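You operate a simulated robot arm through the tools that you are given. There is no shell and no other tool.

You are at the controls of a simulated two-armed robot. One attempt, no reset.

TASK
Test the lamps, desk light and oil pump on, key to JOG, reset.
Fine: one press each.

Only the result counts: the job must be done as asked and must still hold three seconds after the hand-in. Knocking over, shifting, dropping, spilling or breaking anything else fails it.

THE ROBOT
Two 6-joint arms with two-finger grippers on one trunk, on a base that moves. Base frame: it is fixed to the floor where the robot stands at the start and does not move with it; the origin is under the middle of the robot, x ahead of it, y to its left, z up. Lengths are in m, angles in degrees, forces in N, time in s.
The left shoulder is at the start at [0.06, 0.143, 0.85], the right one opposite. With the tool pointing down near the work surface each hand reaches from about 0.2 to 0.7 m from the robot's upright axis, wherever it stands, measured 20 degrees to its own side. Places, roughly: big stop button [3.4, 0.6, 0.9]; black jog button [3.8, 0.5, 0.9]; cabinet main switch [4.1, 0.5, 1.3]; desk key switch [2.7, 0.6, 1]; desk light rocker [3.5, 0.3, 0.9]; desk speed switch [2.7, 0.6, 1.2]; desk zero button [2.9, 0.5, 1.2]; lamp test button [3.6, 0.2, 0.9]; lay switch [2.5, 0.7, 1.2]; oil pump switch [3.4, 0.4, 0.9]; preset dial [3.1, 0.4, 1.1]; reset button [3.5, 0.6, 0.9]; run button [3.7, 0.5, 0.9]; small stop button [3.6, 0.5, 0.9]; twist switch [2.9, 0.5, 0.9]. Payload 2.45 kg a hand.
The tool frame of a hand sits at the grasp point between the pads (the TCP): z along the fingers, y along the line on which they close. The tips reach 0.026 m beyond it. The gripper opens to 0.096 m; its body begins 0.069 m behind the TCP.
Orientation is told as [roll, pitch, yaw] about the base's x, y, z axes, in that order, counted from this pose: with the fingers straight down and closing along the base's y, the tool's x points along the base's -x, its y along +y and its z along -z.

THE INTERFACE
- The arms move only by the tool arm_command. It takes "left_series", "right_series" or both (then of equal length, played together; a hand with none holds still); each is a list of rows, each a list of 7 numbers: the shift along the tool's x, y, z in units of 100 mm (1.0 is 100 mm), then the turn, a rotation vector about the tool's x, y, z in units of 120 degrees (1.0 is 120 degrees), then the gripper command, from -1 (fully open) to 1 (shut), values between in proportion. In form: [[x, y, z, wx, wy, wz, hand], ...]. A call has 1 to 20 rows; each row is the pose to reach, as a shift and turn from the pose commanded when the call began, along the tool's axes at that moment. A call with a number of a shift or a turn outside -1 to 1 is refused whole. Each row takes 0.2 s and may step no farther than 0.05 m and 8.6 degrees from the row before; otherwise, or with a gripper value out of range, the whole call is refused. A pose out of reach is approached as far as the arm can. The call stops where the force on the tool passes 40 N (or 10 N more than at its start, if that is more) or the arm is blocked; 0.2 s more then pass. The fingers move at their own pace (about 0.0799 m/s each) and stop on an object; they squeeze with about 22 N. The grip force told is the motor's: it shows also when the fingers shut on nothing. Time passes only in rows, and 0.2 s behind the last, so rows that repeat a pose let the fingers close. The reply holds the time, the measured pose of the TCP, the force on the tool along the base axes, the opening and the grip force, in the units named above and with some noise, with the torque about the TCP (base axes, N m) and any sound that the robot's microphone picked up.
- Cameras (640 x 400 px; columns grow to the right, rows downward): "scene" is now at [0.1434, -0.0001, 1.4593]; the picture's right is [-0.01, -1.00, 0.00], its down [-0.70, 0.00, -0.71] and it looks along [0.71, -0.00, -0.70] (base axes); focal length 257 px, centre (320, 200). "left" rides on the left gripper at [0.082, -0.003, -0.098] in its tool frame; the picture's right is [0.04, 1.00, 0.00], its down [-0.73, 0.03, -0.68] and it looks along [-0.68, 0.03, 0.73] (tool axes); focal length 256 px, centre (320, 200). "right" rides on the right gripper at [0.081, 0.003, -0.098] in its tool frame; the picture's right is [-0.04, 1.00, 0.00], its down [-0.73, -0.03, -0.68] and it looks along [-0.68, -0.03, 0.73] (tool axes); focal length 256 px, centre (320, 200). There is no depth. A picture from a camera that has moved, and an enlarged one, comes with that camera's place and axes in the base frame and with its lens.
- camera(camera): a new picture of that camera. The clock stands still meanwhile.
- move_column(by): slides the trunk up (or, below 0, down) by that many m; the arms and the scene camera ride with it, the base frame stays. It gives what a move gives, with no picture.
- drive_base(legs): drives the robot by 1 to 6 legs, each [ahead, turn to the left] in m and degrees, along the robot's own axes; the way and the turn of a leg run together, so that a leg with both is an arc; at most 1.5 m and 180 degrees a leg. The arms and the cameras ride along, it lands a little off, and it stops where it bumps. It gives what a move gives.
- pan_tilt(pan, tilt): turns the head with the scene camera to pan (to the left, within 86 degrees either way) and tilt (down, from -29 to 69), counted from straight ahead of the robot. It gives what a move gives.
- close_up(camera, box): a new picture of the part [left, top, right, bottom] of that camera's present view, enlarged. The clock stands still meanwhile.
- finish_job(): hands the job in; it is judged then, once.

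Places have to be worked out from the pictures, the camera data and where the tool is seen. Open the grippers and draw the arms clear of the work before you hand the job in, unless the task says otherwise.

The tools are called as a command line: name --argument value ..., lists and objects as JSON in quotes. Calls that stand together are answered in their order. arm_command: Moves the arms, as the interface text tells. Its arguments: {"type":"object","properties":{"left_series":{"type":"array","items":{"type":"array","items":{"type":"number"}}},"right_series":{"type":"array","items":{"type":"array","items":{"type":"number"}}}},"required":[]} The other tools are called the same way: move_column (by) moves the trunk up or down; drive_base (legs) drives the base; pan_tilt (pan, tilt) turns the head that bears the scene camera; camera (camera) takes a picture; close_up (camera, box) takes an enlarged picture of a part of a camera's view; finish_job () hands the job in.

At the start:

```text
clock: 0.0
left_tool_pos: [0.4754, 0.1597, 1.1167]
left_ee_rot: [0.0, -0.1, 0.7]
left_force: [-0.4, 0.3, -0.4]
left_moment: [-0.03, -0.04, 0.02]
left_gripper_width: 0.0958
left_grip_force: 0.0
right_tool_pos: [0.4364, -0.2154, 1.1399]
right_ee_rot: [0.0, 0.1, 0.7]
right_force: [-0.2, 0.4, -0.8]
right_moment: [0.01, -0.04, 0.02]
right_gripper_width: 0.0962
right_grip_force: 0.1
trunk travel left (down, up): [-0.475, 0.115]
robot x, y, heading: [-0.0026, 0.0007, 0.1]
head pan, tilt (commanded): [-0.4, 44.6]
```

scene: 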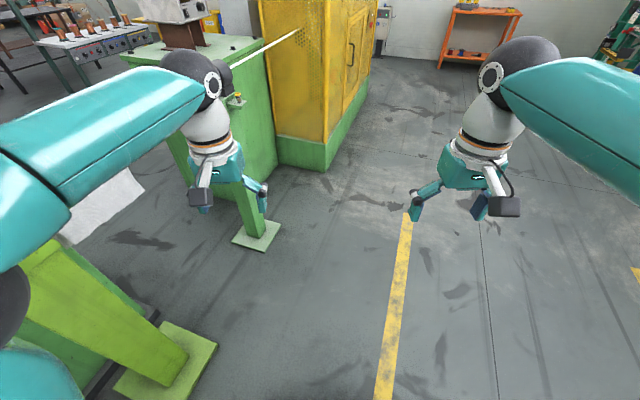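
right: 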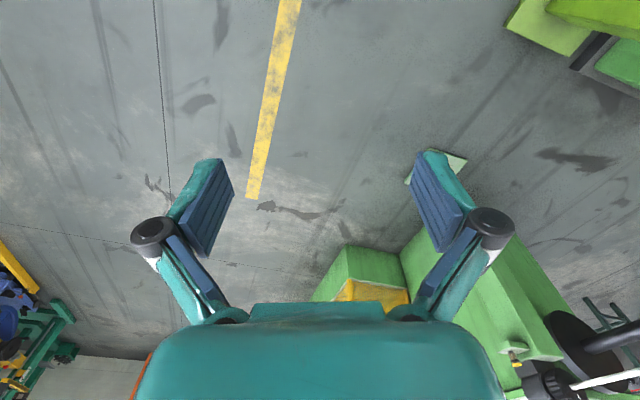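
left: 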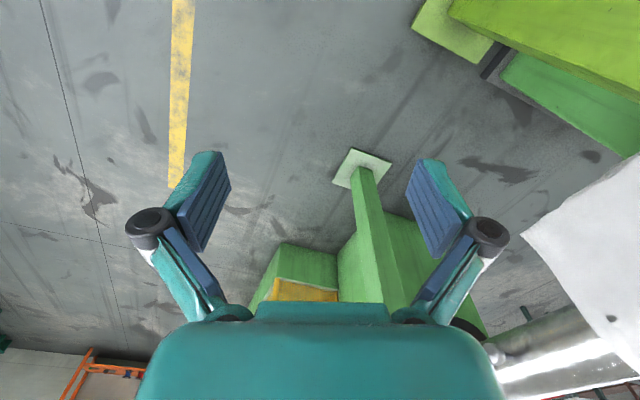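

The pictures show a green machine ahead-left and a yellow cabinet; the desk is farther off. I'll level the head to look ahead first.

pan_tilt --pan 10 --tilt 10

camera --camera "scene"

```text
clock: 1.0
left_tool_pos: [0.4754, 0.1584, 1.119]
left_ee_rot: [-0.1, 0.0, 0.7]
left_force: [-0.1, 0.5, 0.4]
left_moment: [0.02, -0.02, -0.01]
left_gripper_width: 0.0958
left_grip_force: 0.1
right_tool_pos: [0.4372, -0.2149, 1.1398]
right_ee_rot: [0.0, -0.1, 0.7]
right_force: [-0.1, 0.1, 0.0]
right_moment: [0.01, 0.02, 0.0]
right_gripper_width: 0.0961
right_grip_force: 0.0
trunk travel left (down, up): [-0.475, 0.115]
robot x, y, heading: [-0.0004, -0.0017, -0.1]
head pan, tilt (commanded): [10.0, 10.0]
```

```text
taken
camera scene: at [0.1533, 0.0165, 1.5135], right [0.17, -0.98, 0.0], down [-0.17, -0.03, -0.98], along [0.97, 0.17, -0.17], focal length 257 px, centre (320, 200)
```

scene: 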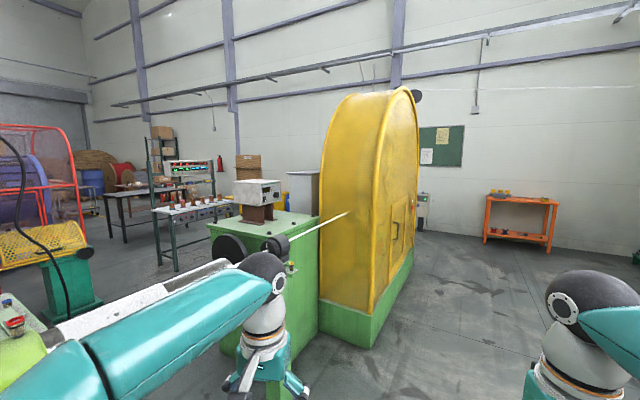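

I'll look closer at the area around the machine and the grey cabinet.

close_up --camera "scene" --box '[200, 130, 440, 280]'

close_up --camera "scene" --box '[100, 110, 260, 210]'

```text
2.67 times, centred on (320, 205) of scene
camera zoom: at [0.1533, 0.0165, 1.5135], right [0.17, -0.98, 0.0], down [-0.17, -0.03, -0.98], along [0.97, 0.17, -0.17], focal length 685 px, centre (320, 187)
```

zoom: 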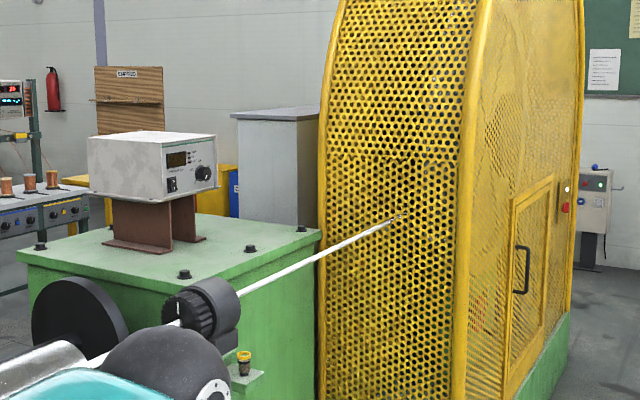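

```text
4.00 times, centred on (180, 160) of scene
camera zoom: at [0.1533, 0.0165, 1.5135], right [0.17, -0.98, 0.0], down [-0.17, -0.03, -0.98], along [0.97, 0.17, -0.17], focal length 1027 px, centre (880, 360)
```

zoom: 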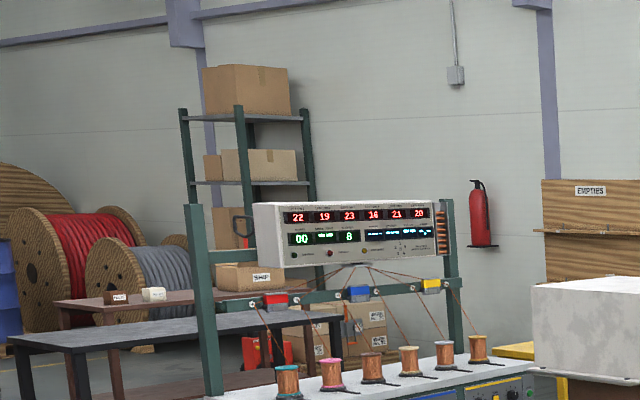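

The machine line is turned by about 26° and the desk seems hidden behind the yellow guard. I'll look to the left and to the right before I drive.

pan_tilt --pan 60 --tilt 20

camera --camera "scene"

pan_tilt --pan -30 --tilt 15

camera --camera "scene"

```text
clock: 2.2
left_tool_pos: [0.4772, 0.1592, 1.1174]
left_ee_rot: [0.0, 0.0, 0.6]
left_force: [0.6, -0.3, -0.2]
left_moment: [0.04, 0.01, -0.01]
left_gripper_width: 0.0961
left_grip_force: 0.0
right_tool_pos: [0.4373, -0.2165, 1.1404]
right_ee_rot: [0.0, -0.1, 0.6]
right_force: [-0.8, -0.1, 0.0]
right_moment: [-0.01, -0.03, 0.04]
right_gripper_width: 0.0964
right_grip_force: 0.0
trunk travel left (down, up): [-0.475, 0.115]
robot x, y, heading: [0.0024, -0.0003, 0.2]
head pan, tilt (commanded): [60.0, 20.0]
```

```text
taken
camera scene: at [0.1083, 0.081, 1.4974], right [0.87, -0.5, 0.0], down [-0.17, -0.3, -0.94], along [0.47, 0.81, -0.34], focal length 257 px, centre (320, 200)
```

scene: 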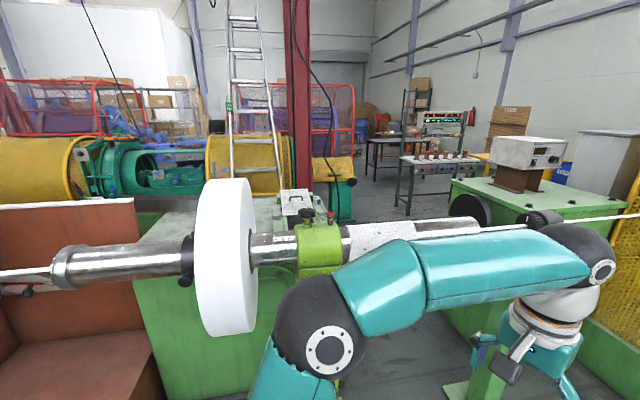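

```text
clock: 3.8
left_tool_pos: [0.476, 0.1578, 1.1198]
left_ee_rot: [0.1, 0.0, 0.7]
left_force: [0.3, -0.6, -0.2]
left_moment: [-0.02, -0.01, 0.0]
left_gripper_width: 0.096
left_grip_force: 0.0
right_tool_pos: [0.4366, -0.2172, 1.1398]
right_ee_rot: [0.0, 0.0, 0.6]
right_force: [-0.5, -0.7, 0.4]
right_moment: [0.0, 0.0, 0.0]
right_gripper_width: 0.0958
right_grip_force: 0.0
trunk travel left (down, up): [-0.475, 0.115]
robot x, y, heading: [-0.0019, -0.0014, -0.0]
head pan, tilt (commanded): [-30.0, 15.0]
```

```text
taken
camera scene: at [0.1427, -0.0462, 1.5055], right [-0.5, -0.87, 0.0], down [-0.22, 0.13, -0.97], along [0.84, -0.48, -0.26], focal length 257 px, centre (320, 200)
```

scene: 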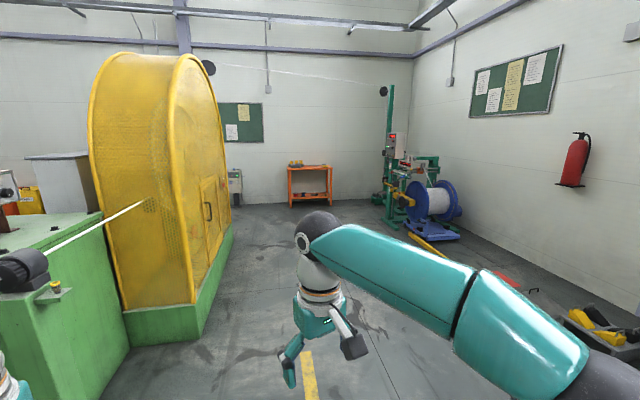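

The floor right of the guard is clear. I'll drive along it, running parallel to the guard's long face, and look left from there.

drive_base --legs '[[0, -32], [1.4, 0], [1.3, 6]]'

pan_tilt --pan 45 --tilt 15

camera --camera "scene"

```text
clock: 18.9
left_tool_pos: [2.8278, -1.451, 1.116]
left_ee_rot: [0.1, 0.0, -25.5]
left_force: [-1.1, -0.2, 0.1]
left_moment: [-0.02, 0.02, -0.01]
left_gripper_width: 0.096
left_grip_force: 0.0
right_tool_pos: [2.6277, -1.7697, 1.1383]
right_ee_rot: [0.1, 0.1, -25.4]
right_force: [0.1, 0.6, -0.7]
right_moment: [0.01, 0.0, -0.01]
right_gripper_width: 0.0961
right_grip_force: 0.1
trunk travel left (down, up): [-0.475, 0.115]
robot x, y, heading: [2.3291, -1.3842, -26.1]
head pan, tilt (commanded): [-30.0, 15.0]
```

```text
clock: 20.4
left_tool_pos: [2.8281, -1.4517, 1.1188]
left_ee_rot: [0.0, 0.0, -25.4]
left_force: [-0.5, -0.3, -0.1]
left_moment: [0.0, -0.02, 0.02]
left_gripper_width: 0.0959
left_grip_force: 0.1
right_tool_pos: [2.6274, -1.7704, 1.1388]
right_ee_rot: [0.0, 0.0, -25.4]
right_force: [0.4, 0.0, 0.1]
right_moment: [-0.01, 0.01, -0.01]
right_gripper_width: 0.0959
right_grip_force: 0.1
trunk travel left (down, up): [-0.475, 0.115]
robot x, y, heading: [2.3316, -1.3849, -26.3]
head pan, tilt (commanded): [45.0, 15.0]
```

```text
taken
camera scene: at [2.4733, -1.3807, 1.5055], right [0.32, -0.95, 0.0], down [-0.25, -0.08, -0.97], along [0.91, 0.31, -0.26], focal length 257 px, centre (320, 200)
```

scene: 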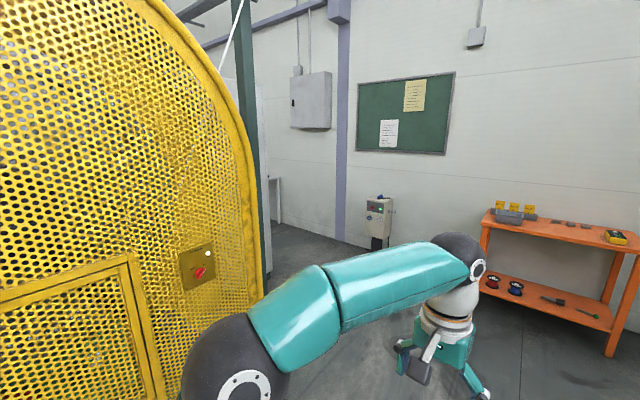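

The guard ends near (3.45,-0.75); the desk must lie behind it. I'll drive on past its end and turn left to look behind.

drive_base --legs '[[1.0, 0], [0, 75]]'

pan_tilt --pan 20 --tilt 15

camera --camera "scene"

```text
clock: 29.4
left_tool_pos: [3.4255, -1.3509, 1.1182]
left_ee_rot: [-0.1, 0.0, 51.0]
left_force: [0.1, -0.9, 0.8]
left_moment: [0.02, 0.0, 0.0]
left_gripper_width: 0.0957
left_grip_force: 0.0
right_tool_pos: [3.6905, -1.6217, 1.1391]
right_ee_rot: [0.0, 0.1, 51.0]
right_force: [-0.5, -0.1, -0.3]
right_moment: [0.02, -0.01, -0.01]
right_gripper_width: 0.0957
right_grip_force: 0.0
trunk travel left (down, up): [-0.475, 0.115]
robot x, y, heading: [3.2797, -1.8536, 49.9]
head pan, tilt (commanded): [45.0, 15.0]
```

```text
clock: 30.3
left_tool_pos: [3.4264, -1.3524, 1.1185]
left_ee_rot: [-0.1, -0.1, 51.0]
left_force: [-0.5, 0.1, -0.4]
left_moment: [-0.02, -0.01, -0.04]
left_gripper_width: 0.0959
left_grip_force: 0.1
right_tool_pos: [3.6897, -1.6225, 1.1417]
right_ee_rot: [0.0, 0.1, 51.0]
right_force: [-0.7, 0.2, -0.6]
right_moment: [-0.05, -0.03, 0.01]
right_gripper_width: 0.0963
right_grip_force: 0.1
trunk travel left (down, up): [-0.475, 0.115]
robot x, y, heading: [3.2825, -1.8513, 50.1]
head pan, tilt (commanded): [20.0, 15.0]
```

```text
taken
camera scene: at [3.3551, -1.7174, 1.5055], right [0.94, -0.34, 0.0], down [-0.09, -0.24, -0.97], along [0.33, 0.91, -0.26], focal length 257 px, centre (320, 200)
```

scene: 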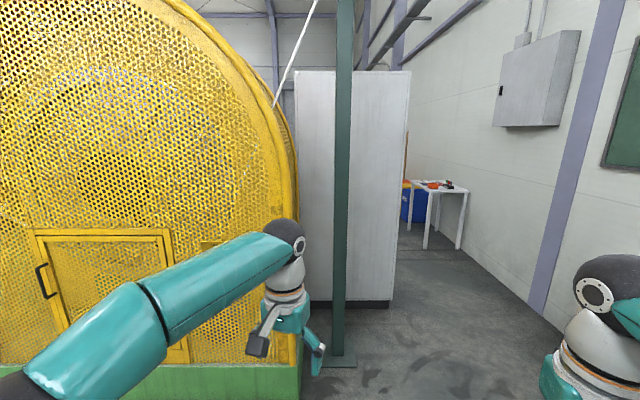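

A tall grey cabinet stands behind the guard, with a corridor between it and the wall (about 1.1 m wide). I'll drive to the corridor mouth near (4.9,-0.75) and look along it.

drive_base --legs '[[0, -16], [1.0, 0], [0.9, 0], [0, 40]]'

pan_tilt --pan 0 --tilt 25

camera --camera "scene"

```text
clock: 43.1
left_tool_pos: [4.8092, -0.2773, 1.1184]
left_ee_rot: [0.0, 0.0, 73.5]
left_force: [-0.2, 0.4, 0.7]
left_moment: [-0.01, -0.02, 0.0]
left_gripper_width: 0.0961
left_grip_force: 0.1
right_tool_pos: [5.1569, -0.4259, 1.1396]
right_ee_rot: [0.0, 0.0, 73.6]
right_force: [-0.2, 0.2, -0.3]
right_moment: [0.02, 0.02, 0.01]
right_gripper_width: 0.096
right_grip_force: 0.1
trunk travel left (down, up): [-0.475, 0.115]
robot x, y, heading: [4.8956, -0.7996, 72.2]
head pan, tilt (commanded): [20.0, 15.0]
```

```text
clock: 43.9
left_tool_pos: [4.8112, -0.2779, 1.1204]
left_ee_rot: [0.0, 0.0, 73.6]
left_force: [0.5, -0.1, 0.5]
left_moment: [-0.01, 0.03, -0.03]
left_gripper_width: 0.0958
left_grip_force: 0.1
right_tool_pos: [5.1583, -0.4248, 1.1399]
right_ee_rot: [0.1, 0.1, 73.5]
right_force: [0.0, -0.2, -0.1]
right_moment: [0.0, 0.02, -0.02]
right_gripper_width: 0.0962
right_grip_force: 0.1
trunk travel left (down, up): [-0.475, 0.115]
robot x, y, heading: [4.9001, -0.8016, 72.4]
head pan, tilt (commanded): [0.0, 25.0]
```

```text
taken
camera scene: at [4.9432, -0.6565, 1.4893], right [0.95, -0.3, 0.0], down [-0.13, -0.4, -0.91], along [0.27, 0.86, -0.42], focal length 257 px, centre (320, 200)
```

scene: 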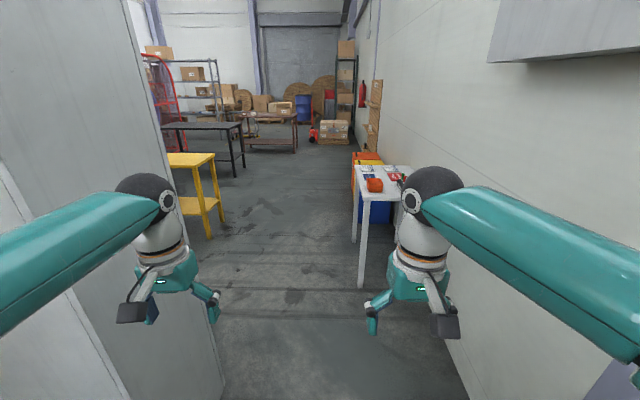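

The corridor between the cabinet and wall/white table is clear, centre near x=5.25. I'll drive into it.

drive_base --legs '[[0, -13], [0.69, 0], [0, 30], [0.4, 0]]'

pan_tilt --pan 60 --tilt 20

camera --camera "scene"

```text
clock: 52.5
left_tool_pos: [5.0135, 0.6728, 1.1199]
left_ee_rot: [0.0, 0.0, 91.3]
left_force: [-0.1, 0.4, 0.0]
left_moment: [-0.03, -0.02, -0.03]
left_gripper_width: 0.0961
left_grip_force: 0.1
right_tool_pos: [5.3886, 0.6353, 1.1401]
right_ee_rot: [0.0, 0.1, 91.1]
right_force: [0.4, 0.4, 0.0]
right_moment: [-0.03, 0.03, -0.01]
right_gripper_width: 0.0959
right_grip_force: 0.0
trunk travel left (down, up): [-0.475, 0.115]
robot x, y, heading: [5.2557, 0.1962, 89.9]
head pan, tilt (commanded): [0.0, 25.0]
```

```text
clock: 53.8
left_tool_pos: [5.0129, 0.6714, 1.1206]
left_ee_rot: [0.0, 0.0, 91.3]
left_force: [-0.2, 0.0, 0.7]
left_moment: [0.01, -0.06, 0.0]
left_gripper_width: 0.096
left_grip_force: 0.0
right_tool_pos: [5.3894, 0.6357, 1.1407]
right_ee_rot: [0.0, 0.0, 91.2]
right_force: [0.6, 0.4, 0.6]
right_moment: [-0.05, -0.01, 0.01]
right_gripper_width: 0.096
right_grip_force: 0.0
trunk travel left (down, up): [-0.475, 0.115]
robot x, y, heading: [5.2597, 0.1993, 90.0]
head pan, tilt (commanded): [60.0, 20.0]
```

```text
taken
camera scene: at [5.1767, 0.305, 1.4973], right [0.5, 0.87, 0.0], down [0.3, -0.17, -0.94], along [-0.81, 0.47, -0.34], focal length 257 px, centre (320, 200)
```

scene: 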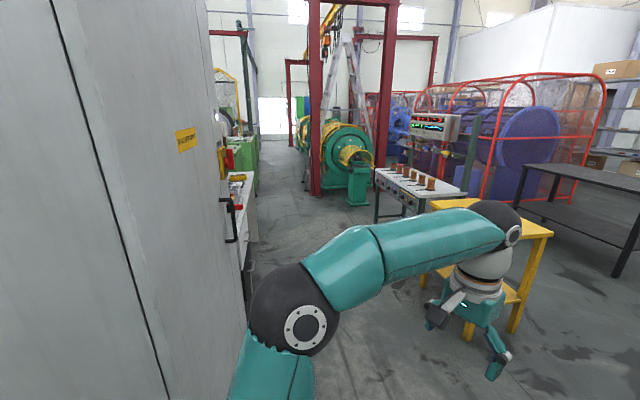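

The cabinet front faces the far side and the desk stands beside it in the same line. I'll arc left around the cabinet corner and then run along the desk front.

drive_base --legs '[[0.8, 64]]'

pan_tilt --pan 50 --tilt 25

camera --camera "scene"

```text
clock: 58.1
left_tool_pos: [4.3148, 0.8324, 1.1204]
left_ee_rot: [0.0, 0.1, 155.4]
left_force: [-0.7, -0.5, 0.1]
left_moment: [0.02, 0.03, 0.02]
left_gripper_width: 0.0961
left_grip_force: 0.1
right_tool_pos: [4.5115, 1.154, 1.1401]
right_ee_rot: [0.0, 0.2, 155.4]
right_force: [1.0, 0.3, 0.1]
right_moment: [0.04, 0.02, 0.04]
right_gripper_width: 0.0961
right_grip_force: 0.1
trunk travel left (down, up): [-0.475, 0.115]
robot x, y, heading: [4.8588, 0.8664, 154.0]
head pan, tilt (commanded): [60.0, 20.0]
cut short: leg 1
```

```text
clock: 58.9
left_tool_pos: [4.3163, 0.8332, 1.1209]
left_ee_rot: [0.0, 0.0, 155.4]
left_force: [0.2, 0.0, -0.2]
left_moment: [-0.03, 0.04, -0.03]
left_gripper_width: 0.0961
left_grip_force: 0.2
right_tool_pos: [4.5137, 1.1553, 1.1409]
right_ee_rot: [0.0, 0.1, 155.3]
right_force: [-0.1, 0.8, -0.2]
right_moment: [-0.02, 0.04, 0.0]
right_gripper_width: 0.096
right_grip_force: 0.2
trunk travel left (down, up): [-0.475, 0.115]
robot x, y, heading: [4.8629, 0.8661, 154.0]
head pan, tilt (commanded): [50.0, 25.0]
```

```text
taken
camera scene: at [4.7228, 0.8592, 1.4893], right [-0.4, 0.91, 0.0], down [0.39, 0.17, -0.91], along [-0.83, -0.37, -0.42], focal length 257 px, centre (320, 200)
```

scene: 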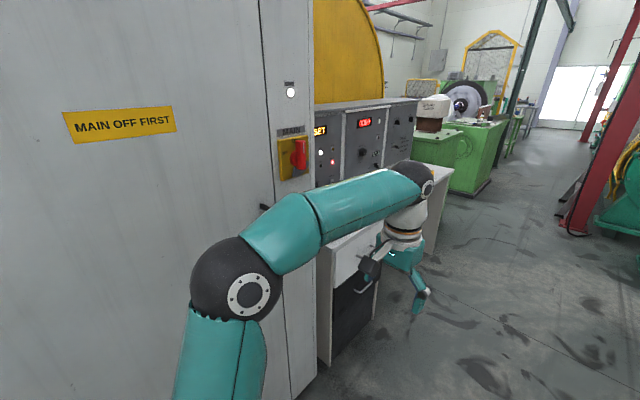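

The drive said it was cut short right at the end; I'll check what is near on the right side and around the hands.

pan_tilt --pan -40 --tilt 45

camera --camera "scene"

pan_tilt --pan 75 --tilt 55

camera --camera "scene"

camera --camera "left"

camera --camera "right"

```text
clock: 60.5
left_tool_pos: [4.3156, 0.832, 1.1213]
left_ee_rot: [0.0, 0.0, 155.5]
left_force: [-0.5, -0.8, -0.1]
left_moment: [0.02, -0.01, -0.03]
left_gripper_width: 0.096
left_grip_force: 0.0
right_tool_pos: [4.5122, 1.1548, 1.1419]
right_ee_rot: [0.0, 0.1, 155.4]
right_force: [0.1, -0.9, -0.9]
right_moment: [-0.01, 0.01, 0.03]
right_gripper_width: 0.096
right_grip_force: 0.0
trunk travel left (down, up): [-0.475, 0.115]
robot x, y, heading: [4.8654, 0.866, 153.9]
head pan, tilt (commanded): [-40.0, 45.0]
```

```text
taken
camera scene: at [4.7737, 0.9698, 1.4587], right [0.91, 0.4, 0.0], down [0.29, -0.65, -0.71], along [-0.29, 0.65, -0.71], focal length 257 px, centre (320, 200)
```

scene: 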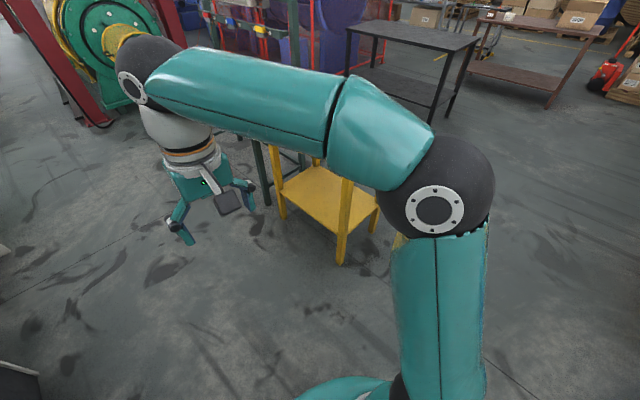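

```text
clock: 62.5
left_tool_pos: [4.3165, 0.8334, 1.1199]
left_ee_rot: [0.1, 0.0, 155.4]
left_force: [-0.1, 0.1, -0.1]
left_moment: [0.0, 0.0, 0.0]
left_gripper_width: 0.0961
left_grip_force: 0.0
right_tool_pos: [4.5123, 1.1547, 1.1412]
right_ee_rot: [0.0, 0.1, 155.4]
right_force: [0.4, -0.2, -0.6]
right_moment: [0.01, -0.01, -0.02]
right_gripper_width: 0.096
right_grip_force: 0.0
trunk travel left (down, up): [-0.475, 0.115]
robot x, y, heading: [4.8603, 0.8697, 153.7]
head pan, tilt (commanded): [75.0, 55.0]
```

```text
taken
camera scene: at [4.7591, 0.8412, 1.4453], right [-0.75, 0.66, 0.0], down [0.54, 0.62, -0.57], along [-0.38, -0.43, -0.82], focal length 257 px, centre (320, 200)
```

scene: 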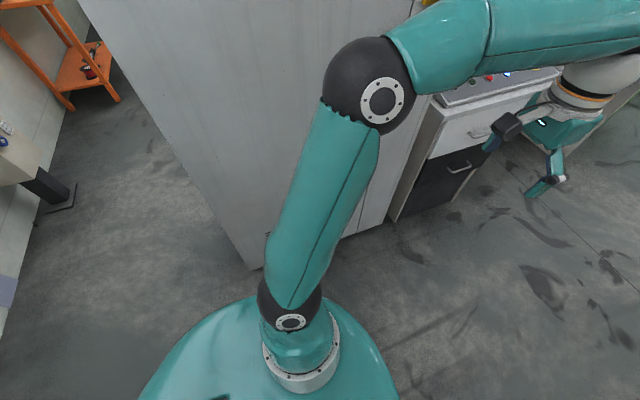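

```text
taken
camera left: at [4.3914, 0.801, 1.2193], right [-0.38, -0.93, 0.0], down [-0.68, 0.28, 0.68], along [-0.63, 0.26, -0.73], focal length 256 px, centre (320, 200)
```

left: 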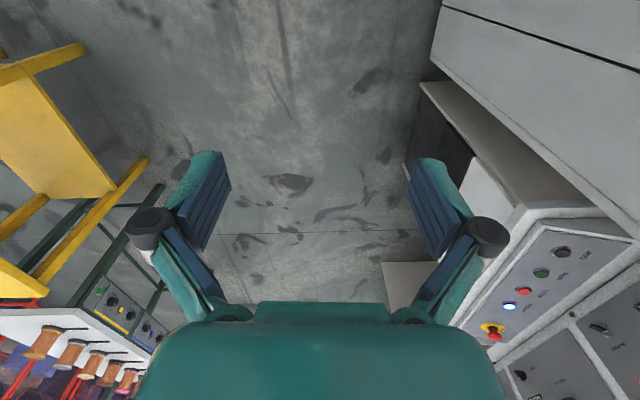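

```text
taken
camera right: at [4.5855, 1.1182, 1.2401], right [-0.45, -0.89, 0.0], down [-0.66, 0.33, 0.68], along [-0.6, 0.31, -0.73], focal length 256 px, centre (320, 200)
```

right: 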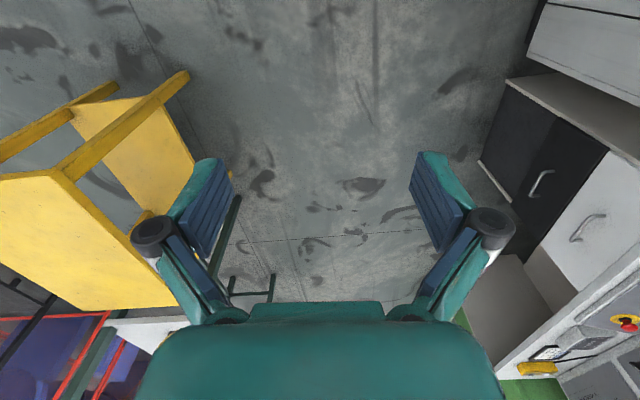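

The robot now sits in the middle of the aisle (cabinet front v≈1.4, yellow table v≈2.75); the left elbow is near the cabinet handle. I'll steer slightly right and continue along the desk.

drive_base --legs '[[0, -8], [0.5, 0], [0.4, 8]]'

pan_tilt --pan 70 --tilt 30

camera --camera "scene"

```text
clock: 68.3
left_tool_pos: [3.5504, 1.3173, 1.1206]
left_ee_rot: [0.0, 0.1, 155.6]
left_force: [0.6, -0.1, -0.8]
left_moment: [-0.02, 0.0, 0.01]
left_gripper_width: 0.096
left_grip_force: 0.0
right_tool_pos: [3.7456, 1.6397, 1.1408]
right_ee_rot: [0.0, 0.1, 155.4]
right_force: [0.3, 0.3, -0.7]
right_moment: [-0.01, 0.01, -0.01]
right_gripper_width: 0.0959
right_grip_force: 0.0
trunk travel left (down, up): [-0.475, 0.115]
robot x, y, heading: [4.0961, 1.3545, 154.0]
head pan, tilt (commanded): [75.0, 55.0]
```

```text
clock: 69.2
left_tool_pos: [3.5497, 1.3173, 1.121]
left_ee_rot: [0.0, -0.1, 155.6]
left_force: [0.3, -0.8, 0.0]
left_moment: [0.03, -0.03, 0.03]
left_gripper_width: 0.0958
left_grip_force: 0.1
right_tool_pos: [3.7465, 1.64, 1.1424]
right_ee_rot: [0.0, 0.1, 155.5]
right_force: [0.1, 0.3, 0.6]
right_moment: [0.0, -0.03, 0.01]
right_gripper_width: 0.0961
right_grip_force: 0.1
trunk travel left (down, up): [-0.475, 0.115]
robot x, y, heading: [4.0947, 1.3565, 153.9]
head pan, tilt (commanded): [70.0, 30.0]
```

```text
taken
camera scene: at [3.9761, 1.32, 1.4812], right [-0.69, 0.72, 0.0], down [0.36, 0.35, -0.87], along [-0.62, -0.6, -0.5], focal length 257 px, centre (320, 200)
```

scene: 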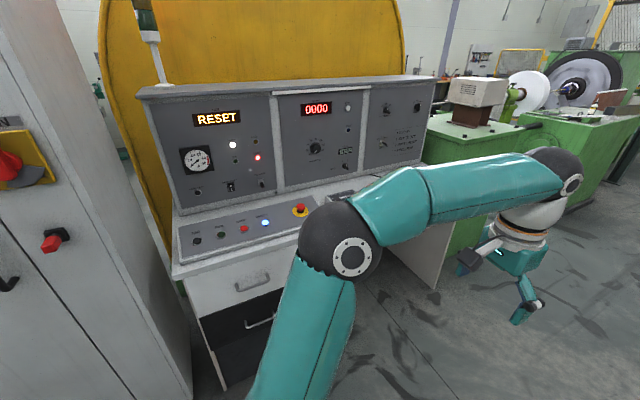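

Now the desk is in view. I'll zoom in on the panels to read the labels.

close_up --camera "scene" --box '[130, 70, 290, 170]'

close_up --camera "scene" --box '[150, 140, 310, 240]'

close_up --camera "scene" --box '[270, 70, 430, 200]'

```text
4.00 times, centred on (210, 120) of scene
camera zoom: at [3.9761, 1.32, 1.4812], right [-0.69, 0.72, 0.0], down [0.36, 0.35, -0.87], along [-0.62, -0.6, -0.5], focal length 1027 px, centre (760, 520)
```

zoom: 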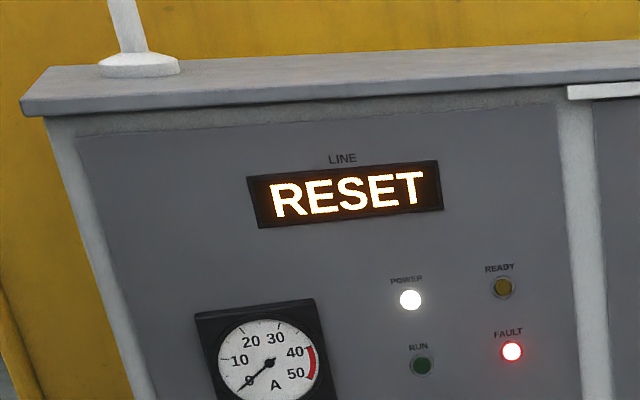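

```text
4.00 times, centred on (230, 190) of scene
camera zoom: at [3.9761, 1.32, 1.4812], right [-0.69, 0.72, 0.0], down [0.36, 0.35, -0.87], along [-0.62, -0.6, -0.5], focal length 1027 px, centre (680, 240)
```

zoom: 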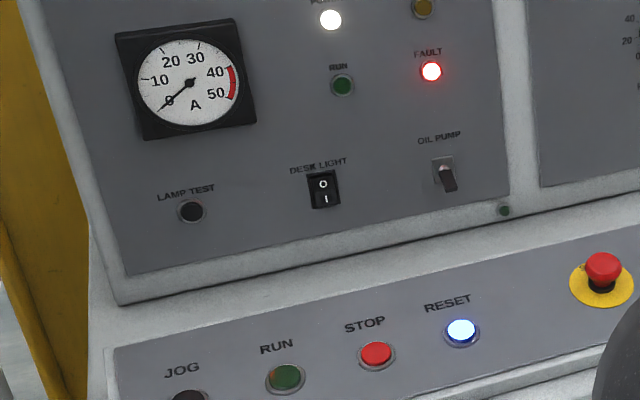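

```text
3.08 times, centred on (350, 135) of scene
camera zoom: at [3.9761, 1.32, 1.4812], right [-0.69, 0.72, 0.0], down [0.36, 0.35, -0.87], along [-0.62, -0.6, -0.5], focal length 790 px, centre (228, 400)
```

zoom: 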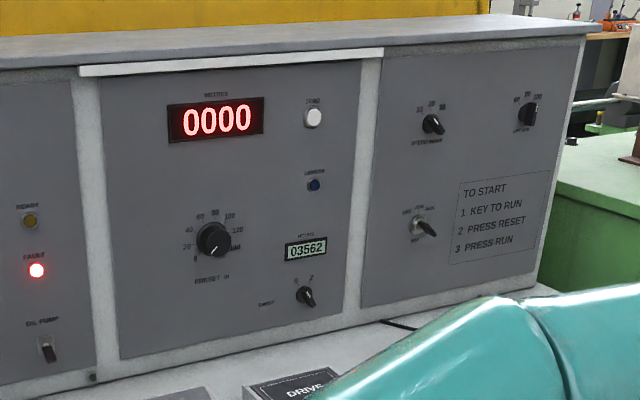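

I can read the panel: lamp test, desk light rocker (O top, I bottom), oil pump toggle, key switch on the right section, blue RESET on the deck. I'll turn to face the desk.

drive_base --legs '[[0, 90]]'

pan_tilt --pan -5 --tilt 25

camera --camera "scene"

```text
clock: 73.1
left_tool_pos: [4.017, 0.8089, 1.1198]
left_ee_rot: [-0.1, 0.1, -126.4]
left_force: [0.3, -0.9, -0.9]
left_moment: [0.03, 0.02, 0.01]
left_gripper_width: 0.0958
left_grip_force: 0.0
right_tool_pos: [3.7417, 1.066, 1.1422]
right_ee_rot: [-0.1, 0.2, -126.4]
right_force: [0.3, -0.4, 0.1]
right_moment: [0.07, 0.03, 0.04]
right_gripper_width: 0.0961
right_grip_force: 0.1
trunk travel left (down, up): [-0.475, 0.115]
robot x, y, heading: [4.0546, 1.3919, -126.1]
head pan, tilt (commanded): [70.0, 30.0]
stopped in leg 1: the robot was blocked; the commanded pose is now the measured one
```

```text
clock: 74.5
left_tool_pos: [4.0169, 0.8136, 1.1216]
left_ee_rot: [-0.1, -0.1, -126.4]
left_force: [-0.2, 0.7, -0.2]
left_moment: [0.01, -0.03, -0.01]
left_gripper_width: 0.096
left_grip_force: 0.2
right_tool_pos: [3.7398, 1.0695, 1.1433]
right_ee_rot: [0.0, 0.0, -126.4]
right_force: [-0.4, -0.4, 0.0]
right_moment: [0.02, 0.01, -0.02]
right_gripper_width: 0.0957
right_grip_force: 0.1
trunk travel left (down, up): [-0.475, 0.115]
robot x, y, heading: [4.0483, 1.3859, -126.3]
head pan, tilt (commanded): [-5.0, 25.0]
```

```text
taken
camera scene: at [3.9548, 1.2696, 1.4892], right [-0.75, 0.66, 0.0], down [0.28, 0.32, -0.91], along [-0.59, -0.68, -0.42], focal length 257 px, centre (320, 200)
```

scene: 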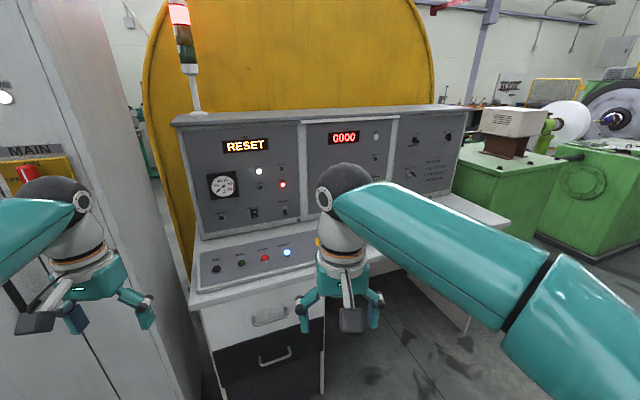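

The turn was stopped 10° early. I'll look left and with the hand cameras to find what blocked it.

camera --camera "left"

pan_tilt --pan 60 --tilt 40

camera --camera "scene"

pan_tilt --pan 86 --tilt 60

camera --camera "scene"

pan_tilt --pan -86 --tilt 50

camera --camera "scene"

```text
taken
camera left: at [4.0618, 0.8791, 1.2206], right [0.83, -0.56, 0.0], down [-0.41, -0.61, 0.68], along [-0.38, -0.56, -0.73], focal length 256 px, centre (320, 200)
```

left: 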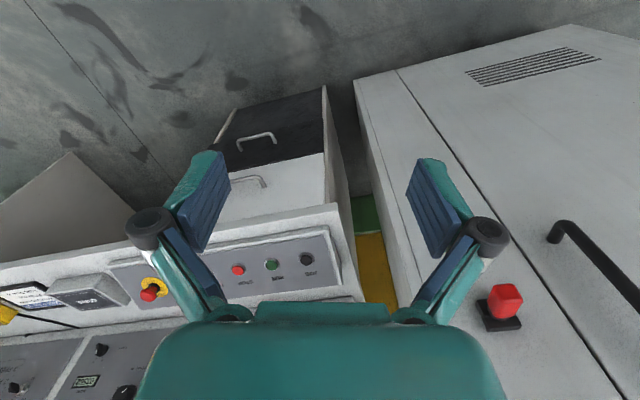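

```text
clock: 75.9
left_tool_pos: [4.0162, 0.813, 1.1208]
left_ee_rot: [-0.2, 0.0, -126.4]
left_force: [0.6, 0.5, -0.6]
left_moment: [0.0, -0.03, 0.02]
left_gripper_width: 0.0961
left_grip_force: 0.0
right_tool_pos: [3.7404, 1.0702, 1.143]
right_ee_rot: [0.1, 0.0, -126.4]
right_force: [-0.3, 0.8, -0.1]
right_moment: [-0.02, 0.01, 0.0]
right_gripper_width: 0.096
right_grip_force: 0.1
trunk travel left (down, up): [-0.475, 0.115]
robot x, y, heading: [4.0446, 1.3913, -126.3]
head pan, tilt (commanded): [60.0, 40.0]
```

```text
taken
camera scene: at [4.0497, 1.2614, 1.466], right [-0.91, -0.41, 0.0], down [-0.26, 0.59, -0.77], along [0.31, -0.7, -0.64], focal length 257 px, centre (320, 200)
```

scene: 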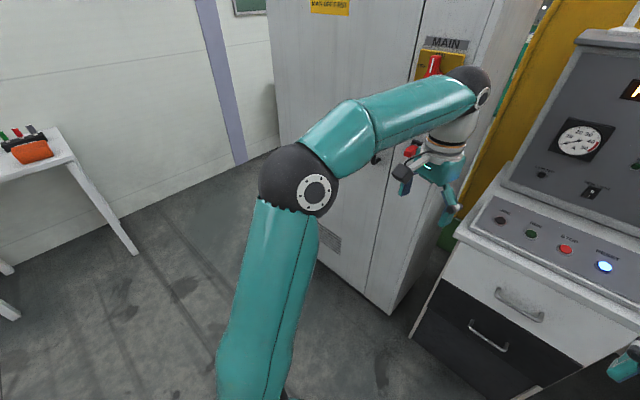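

```text
clock: 76.8
left_tool_pos: [4.0167, 0.812, 1.1213]
left_ee_rot: [-0.1, 0.1, -126.4]
left_force: [0.4, 0.5, 0.5]
left_moment: [0.02, -0.02, 0.01]
left_gripper_width: 0.096
left_grip_force: 0.0
right_tool_pos: [3.74, 1.0699, 1.1436]
right_ee_rot: [0.0, -0.1, -126.4]
right_force: [0.3, 0.4, -0.4]
right_moment: [0.01, 0.01, 0.0]
right_gripper_width: 0.096
right_grip_force: 0.1
trunk travel left (down, up): [-0.475, 0.115]
robot x, y, heading: [4.0511, 1.3887, -126.3]
head pan, tilt (commanded): [85.9, 60.0]
```

```text
taken
camera scene: at [4.0662, 1.2961, 1.4393], right [-0.64, -0.76, 0.0], down [-0.66, 0.56, -0.5], along [0.38, -0.32, -0.87], focal length 257 px, centre (320, 200)
```

scene: 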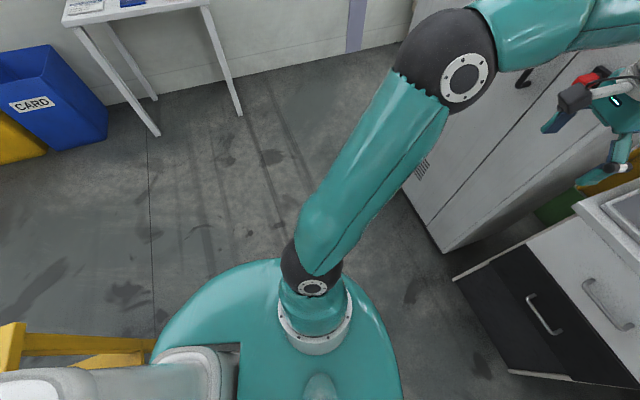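

```text
clock: 79.4
left_tool_pos: [4.0158, 0.8126, 1.1219]
left_ee_rot: [-0.1, 0.1, -126.4]
left_force: [0.2, 0.3, -0.5]
left_moment: [-0.01, 0.0, 0.0]
left_gripper_width: 0.0963
left_grip_force: 0.0
right_tool_pos: [3.74, 1.0698, 1.1438]
right_ee_rot: [0.0, -0.1, -126.4]
right_force: [-0.3, -0.7, 0.3]
right_moment: [-0.02, -0.01, 0.01]
right_gripper_width: 0.0957
right_grip_force: 0.1
trunk travel left (down, up): [-0.475, 0.115]
robot x, y, heading: [4.0506, 1.3886, -126.2]
head pan, tilt (commanded): [-85.9, 50.0]
```

```text
taken
camera scene: at [3.9499, 1.3799, 1.4518], right [0.53, 0.85, 0.0], down [0.65, -0.41, -0.64], along [-0.55, 0.34, -0.77], focal length 257 px, centre (320, 200)
```

scene: 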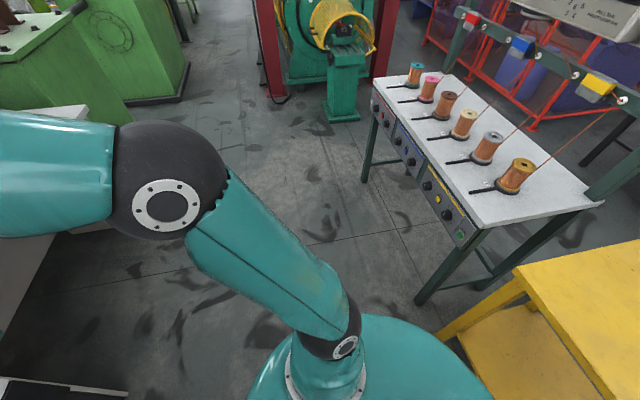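

Both hands have ended up shifted about 0.15 m to the robot's left relative to its axis, and the base seems to have touched the yellow table behind. I'll pull the hands in and to the right, and close the fingers.

arm_command --left_series '[[0.25, -0.25, 0, 0, 0, 0, 1], [0.5, -0.5, 0, 0, 0, 0, 1], [0.75, -0.75, 0, 0, 0, 0, 1], [1, -1, 0, 0, 0, 0, 1], [1, -1, 0, 0, 0, 0, 1]]' --right_series '[[0.25, -0.25, 0, 0, 0, 0, 1], [0.5, -0.5, 0, 0, 0, 0, 1], [0.75, -0.75, 0, 0, 0, 0, 1], [1, -1, 0, 0, 0, 0, 1], [1, -1, 0, 0, 0, 0, 1]]'

pan_tilt --pan -86 --tilt 60

camera --camera "scene"

```text
clock: 80.6
left_tool_pos: [3.995, 0.953, 1.1212]
left_ee_rot: [-0.1, 0.1, -126.4]
left_force: [0.3, -0.3, 0.6]
left_moment: [0.0, 0.0, 0.02]
left_gripper_width: 0.0001
left_grip_force: 21.7
right_tool_pos: [3.7178, 1.2074, 1.1434]
right_ee_rot: [0.1, 0.0, -126.4]
right_force: [-0.4, -0.1, 0.9]
right_moment: [0.02, 0.01, 0.0]
right_gripper_width: 0.0002
right_grip_force: 21.5
trunk travel left (down, up): [-0.475, 0.115]
robot x, y, heading: [4.0507, 1.3883, -126.3]
head pan, tilt (commanded): [-85.9, 50.0]
```

```text
clock: 81.3
left_tool_pos: [3.9951, 0.9516, 1.1216]
left_ee_rot: [-0.2, 0.0, -126.5]
left_force: [-0.9, 0.2, 0.4]
left_moment: [0.02, -0.02, 0.01]
left_gripper_width: 0.0
left_grip_force: 21.7
right_tool_pos: [3.7202, 1.2082, 1.143]
right_ee_rot: [0.1, 0.0, -126.4]
right_force: [-0.5, 0.2, -0.6]
right_moment: [0.01, 0.0, -0.03]
right_gripper_width: 0.0
right_grip_force: 22.4
trunk travel left (down, up): [-0.475, 0.115]
robot x, y, heading: [4.0539, 1.3889, -126.1]
head pan, tilt (commanded): [-85.9, 60.0]
```

```text
taken
camera scene: at [3.959, 1.3747, 1.4393], right [0.53, 0.85, 0.0], down [0.73, -0.46, -0.5], along [-0.42, 0.27, -0.87], focal length 257 px, centre (320, 200)
```

scene: 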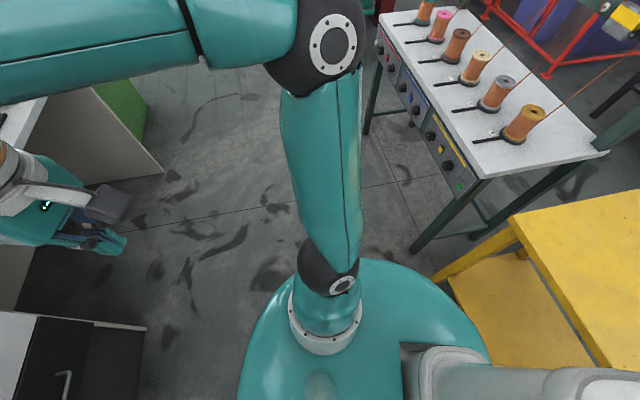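

Hands are now pulled in. I'll drive diagonally toward the desk so that I stand in front of the middle (u≈0.8), then turn square to it.

drive_base --legs '[[0, -32], [0.58, 0], [0, 42]]'

pan_tilt --pan 0 --tilt 30

camera --camera "scene"

```text
clock: 88.7
left_tool_pos: [3.5282, 0.7281, 1.122]
left_ee_rot: [0.0, 0.0, -115.5]
left_force: [0.1, -0.4, -0.3]
left_moment: [0.04, 0.0, -0.03]
left_gripper_width: 0.0002
left_grip_force: 22.4
right_tool_pos: [3.2086, 0.9255, 1.1425]
right_ee_rot: [0.1, 0.0, -115.3]
right_force: [0.9, 0.2, -0.2]
right_moment: [0.02, -0.02, 0.01]
right_gripper_width: 0.0
right_grip_force: 22.0
trunk travel left (down, up): [-0.475, 0.115]
robot x, y, heading: [3.4737, 1.1778, -115.2]
head pan, tilt (commanded): [-85.9, 60.0]
```

```text
clock: 90.3
left_tool_pos: [3.5296, 0.7289, 1.1216]
left_ee_rot: [0.0, 0.0, -115.4]
left_force: [-0.5, -0.4, 0.2]
left_moment: [-0.01, 0.01, -0.01]
left_gripper_width: 0.0
left_grip_force: 21.9
right_tool_pos: [3.2096, 0.9262, 1.1436]
right_ee_rot: [0.1, 0.0, -115.4]
right_force: [1.2, 0.6, 0.5]
right_moment: [0.02, -0.02, 0.01]
right_gripper_width: 0.0002
right_grip_force: 22.2
trunk travel left (down, up): [-0.475, 0.115]
robot x, y, heading: [3.4717, 1.1789, -115.1]
head pan, tilt (commanded): [0.0, 30.0]
```

```text
taken
camera scene: at [3.4102, 1.0419, 1.4813], right [-0.9, 0.43, 0.0], down [0.21, 0.45, -0.87], along [-0.37, -0.78, -0.5], focal length 257 px, centre (320, 200)
```

scene: 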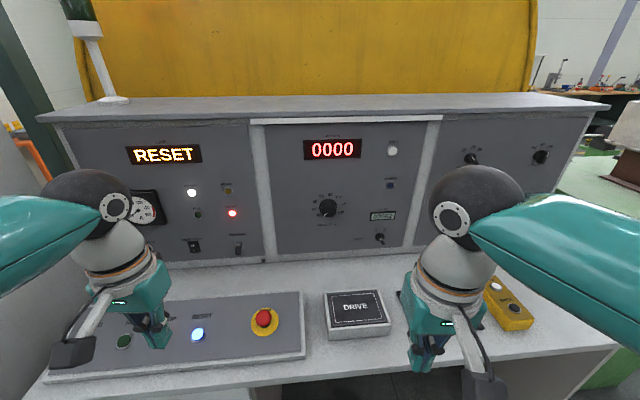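

Square to the desk now. Close-ups of the controls to see their states.

close_up --camera "scene" --box '[160, 220, 280, 295]'

close_up --camera "scene" --box '[100, 130, 260, 230]'

close_up --camera "scene" --box '[420, 110, 600, 220]'

```text
5.33 times, centred on (220, 258) of scene
camera zoom: at [3.4102, 1.0419, 1.4813], right [-0.9, 0.43, 0.0], down [0.21, 0.45, -0.87], along [-0.37, -0.78, -0.5], focal length 1369 px, centre (853, -107)
```

zoom: 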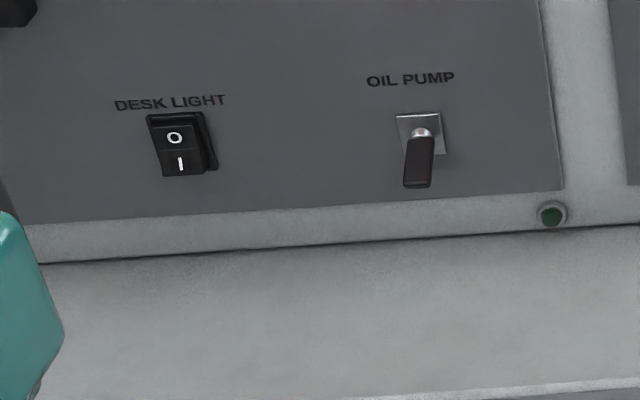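

```text
4.00 times, centred on (180, 180) of scene
camera zoom: at [3.4102, 1.0419, 1.4813], right [-0.9, 0.43, 0.0], down [0.21, 0.45, -0.87], along [-0.37, -0.78, -0.5], focal length 1027 px, centre (880, 280)
```

zoom: 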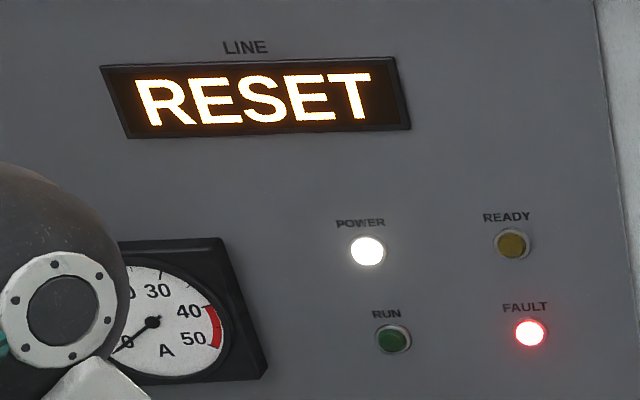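

```text
3.56 times, centred on (510, 165) of scene
camera zoom: at [3.4102, 1.0419, 1.4813], right [-0.9, 0.43, 0.0], down [0.21, 0.45, -0.87], along [-0.37, -0.78, -0.5], focal length 913 px, centre (-356, 324)
```

zoom: 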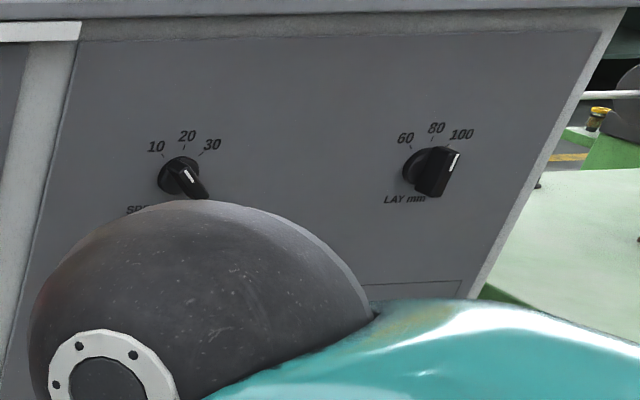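

The rocker is at O (top) and the pump lever points down. I'll look through the hand cameras at what they see of the panel and key switch.

camera --camera "right"

camera --camera "left"

```text
taken
camera right: at [3.2471, 0.9992, 1.2422], right [0.89, -0.47, 0.0], down [-0.34, -0.65, 0.68], along [-0.32, -0.6, -0.73], focal length 256 px, centre (320, 200)
```

right: 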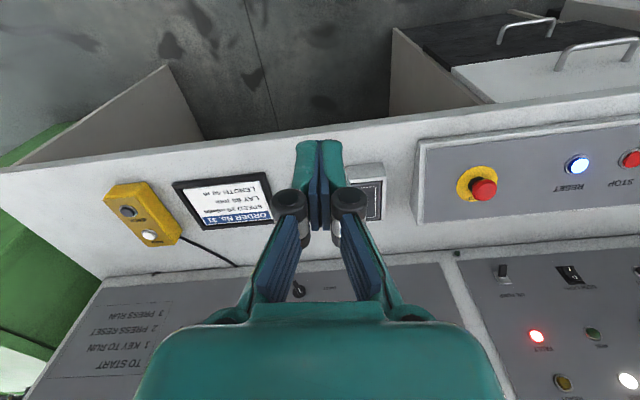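

```text
taken
camera left: at [3.5608, 0.8023, 1.2207], right [0.92, -0.39, 0.0], down [-0.29, -0.68, 0.68], along [-0.27, -0.62, -0.73], focal length 256 px, centre (320, 200)
```

left: 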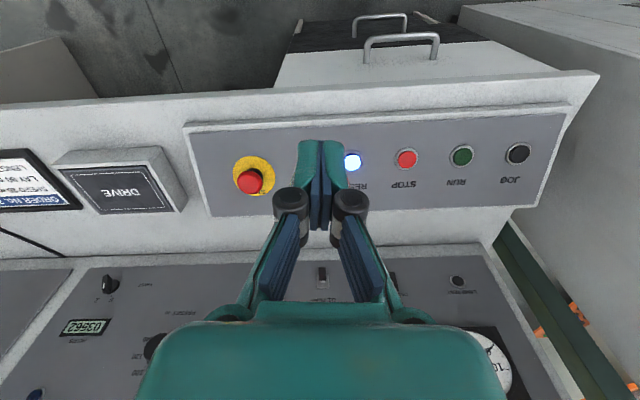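

By triangulating the desk's edges I judge the robot is turned about 6° right of the panel normal. Before turning I'll look straight down to see the clearance between base and desk front.

pan_tilt --pan 0 --tilt 69

camera --camera "scene"

```text
clock: 91.3
left_tool_pos: [3.5292, 0.7284, 1.1215]
left_ee_rot: [0.0, 0.0, -115.5]
left_force: [0.1, 0.4, -0.1]
left_moment: [-0.02, 0.0, 0.01]
left_gripper_width: 0.0
left_grip_force: 22.1
right_tool_pos: [3.208, 0.9263, 1.1442]
right_ee_rot: [0.2, 0.0, -115.5]
right_force: [-0.5, -1.2, -0.3]
right_moment: [-0.03, 0.01, 0.04]
right_gripper_width: 0.0001
right_grip_force: 22.0
trunk travel left (down, up): [-0.475, 0.115]
robot x, y, heading: [3.4735, 1.1782, -115.2]
head pan, tilt (commanded): [0.0, 68.8]
```

```text
taken
camera scene: at [3.4251, 1.073, 1.4299], right [-0.9, 0.43, 0.0], down [0.4, 0.84, -0.36], along [-0.15, -0.33, -0.93], focal length 257 px, centre (320, 200)
```

scene: 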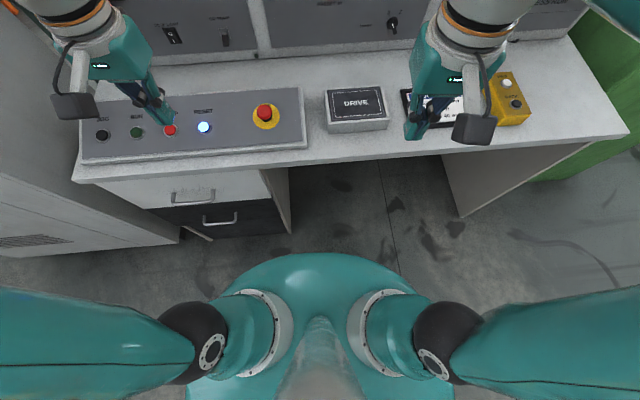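

The desk front edge is about 0.43 m from the axis with the base front within 0.36 m; I'll turn 6° left and creep forward 6 cm.

drive_base --legs '[[0, 6], [0.06, 0]]'

camera --camera "scene"

```text
clock: 92.9
left_tool_pos: [3.5541, 0.6758, 1.1202]
left_ee_rot: [0.0, 0.2, -109.5]
left_force: [-0.4, -0.3, -0.6]
left_moment: [0.07, -0.03, 0.03]
left_gripper_width: 0.0
left_grip_force: 21.5
right_tool_pos: [3.216, 0.8413, 1.1435]
right_ee_rot: [0.2, 0.1, -109.5]
right_force: [-0.5, -1.2, 0.0]
right_moment: [0.07, 0.01, -0.01]
right_gripper_width: 0.0
right_grip_force: 22.2
trunk travel left (down, up): [-0.475, 0.115]
robot x, y, heading: [3.4512, 1.1213, -109.4]
head pan, tilt (commanded): [0.0, 68.8]
```

```text
taken
camera scene: at [3.4152, 1.0084, 1.4296], right [-0.94, 0.33, 0.0], down [0.31, 0.88, -0.36], along [-0.12, -0.34, -0.93], focal length 257 px, centre (320, 200)
```

scene: 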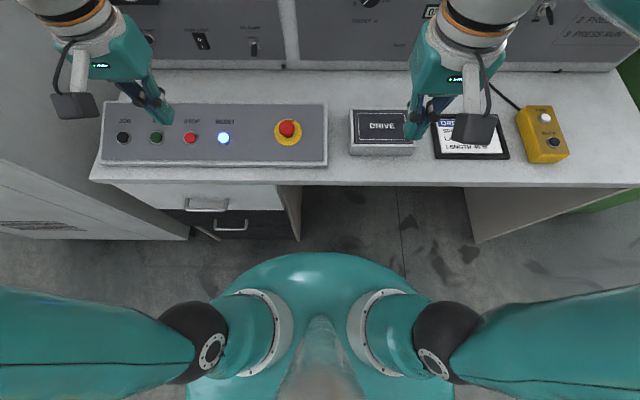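

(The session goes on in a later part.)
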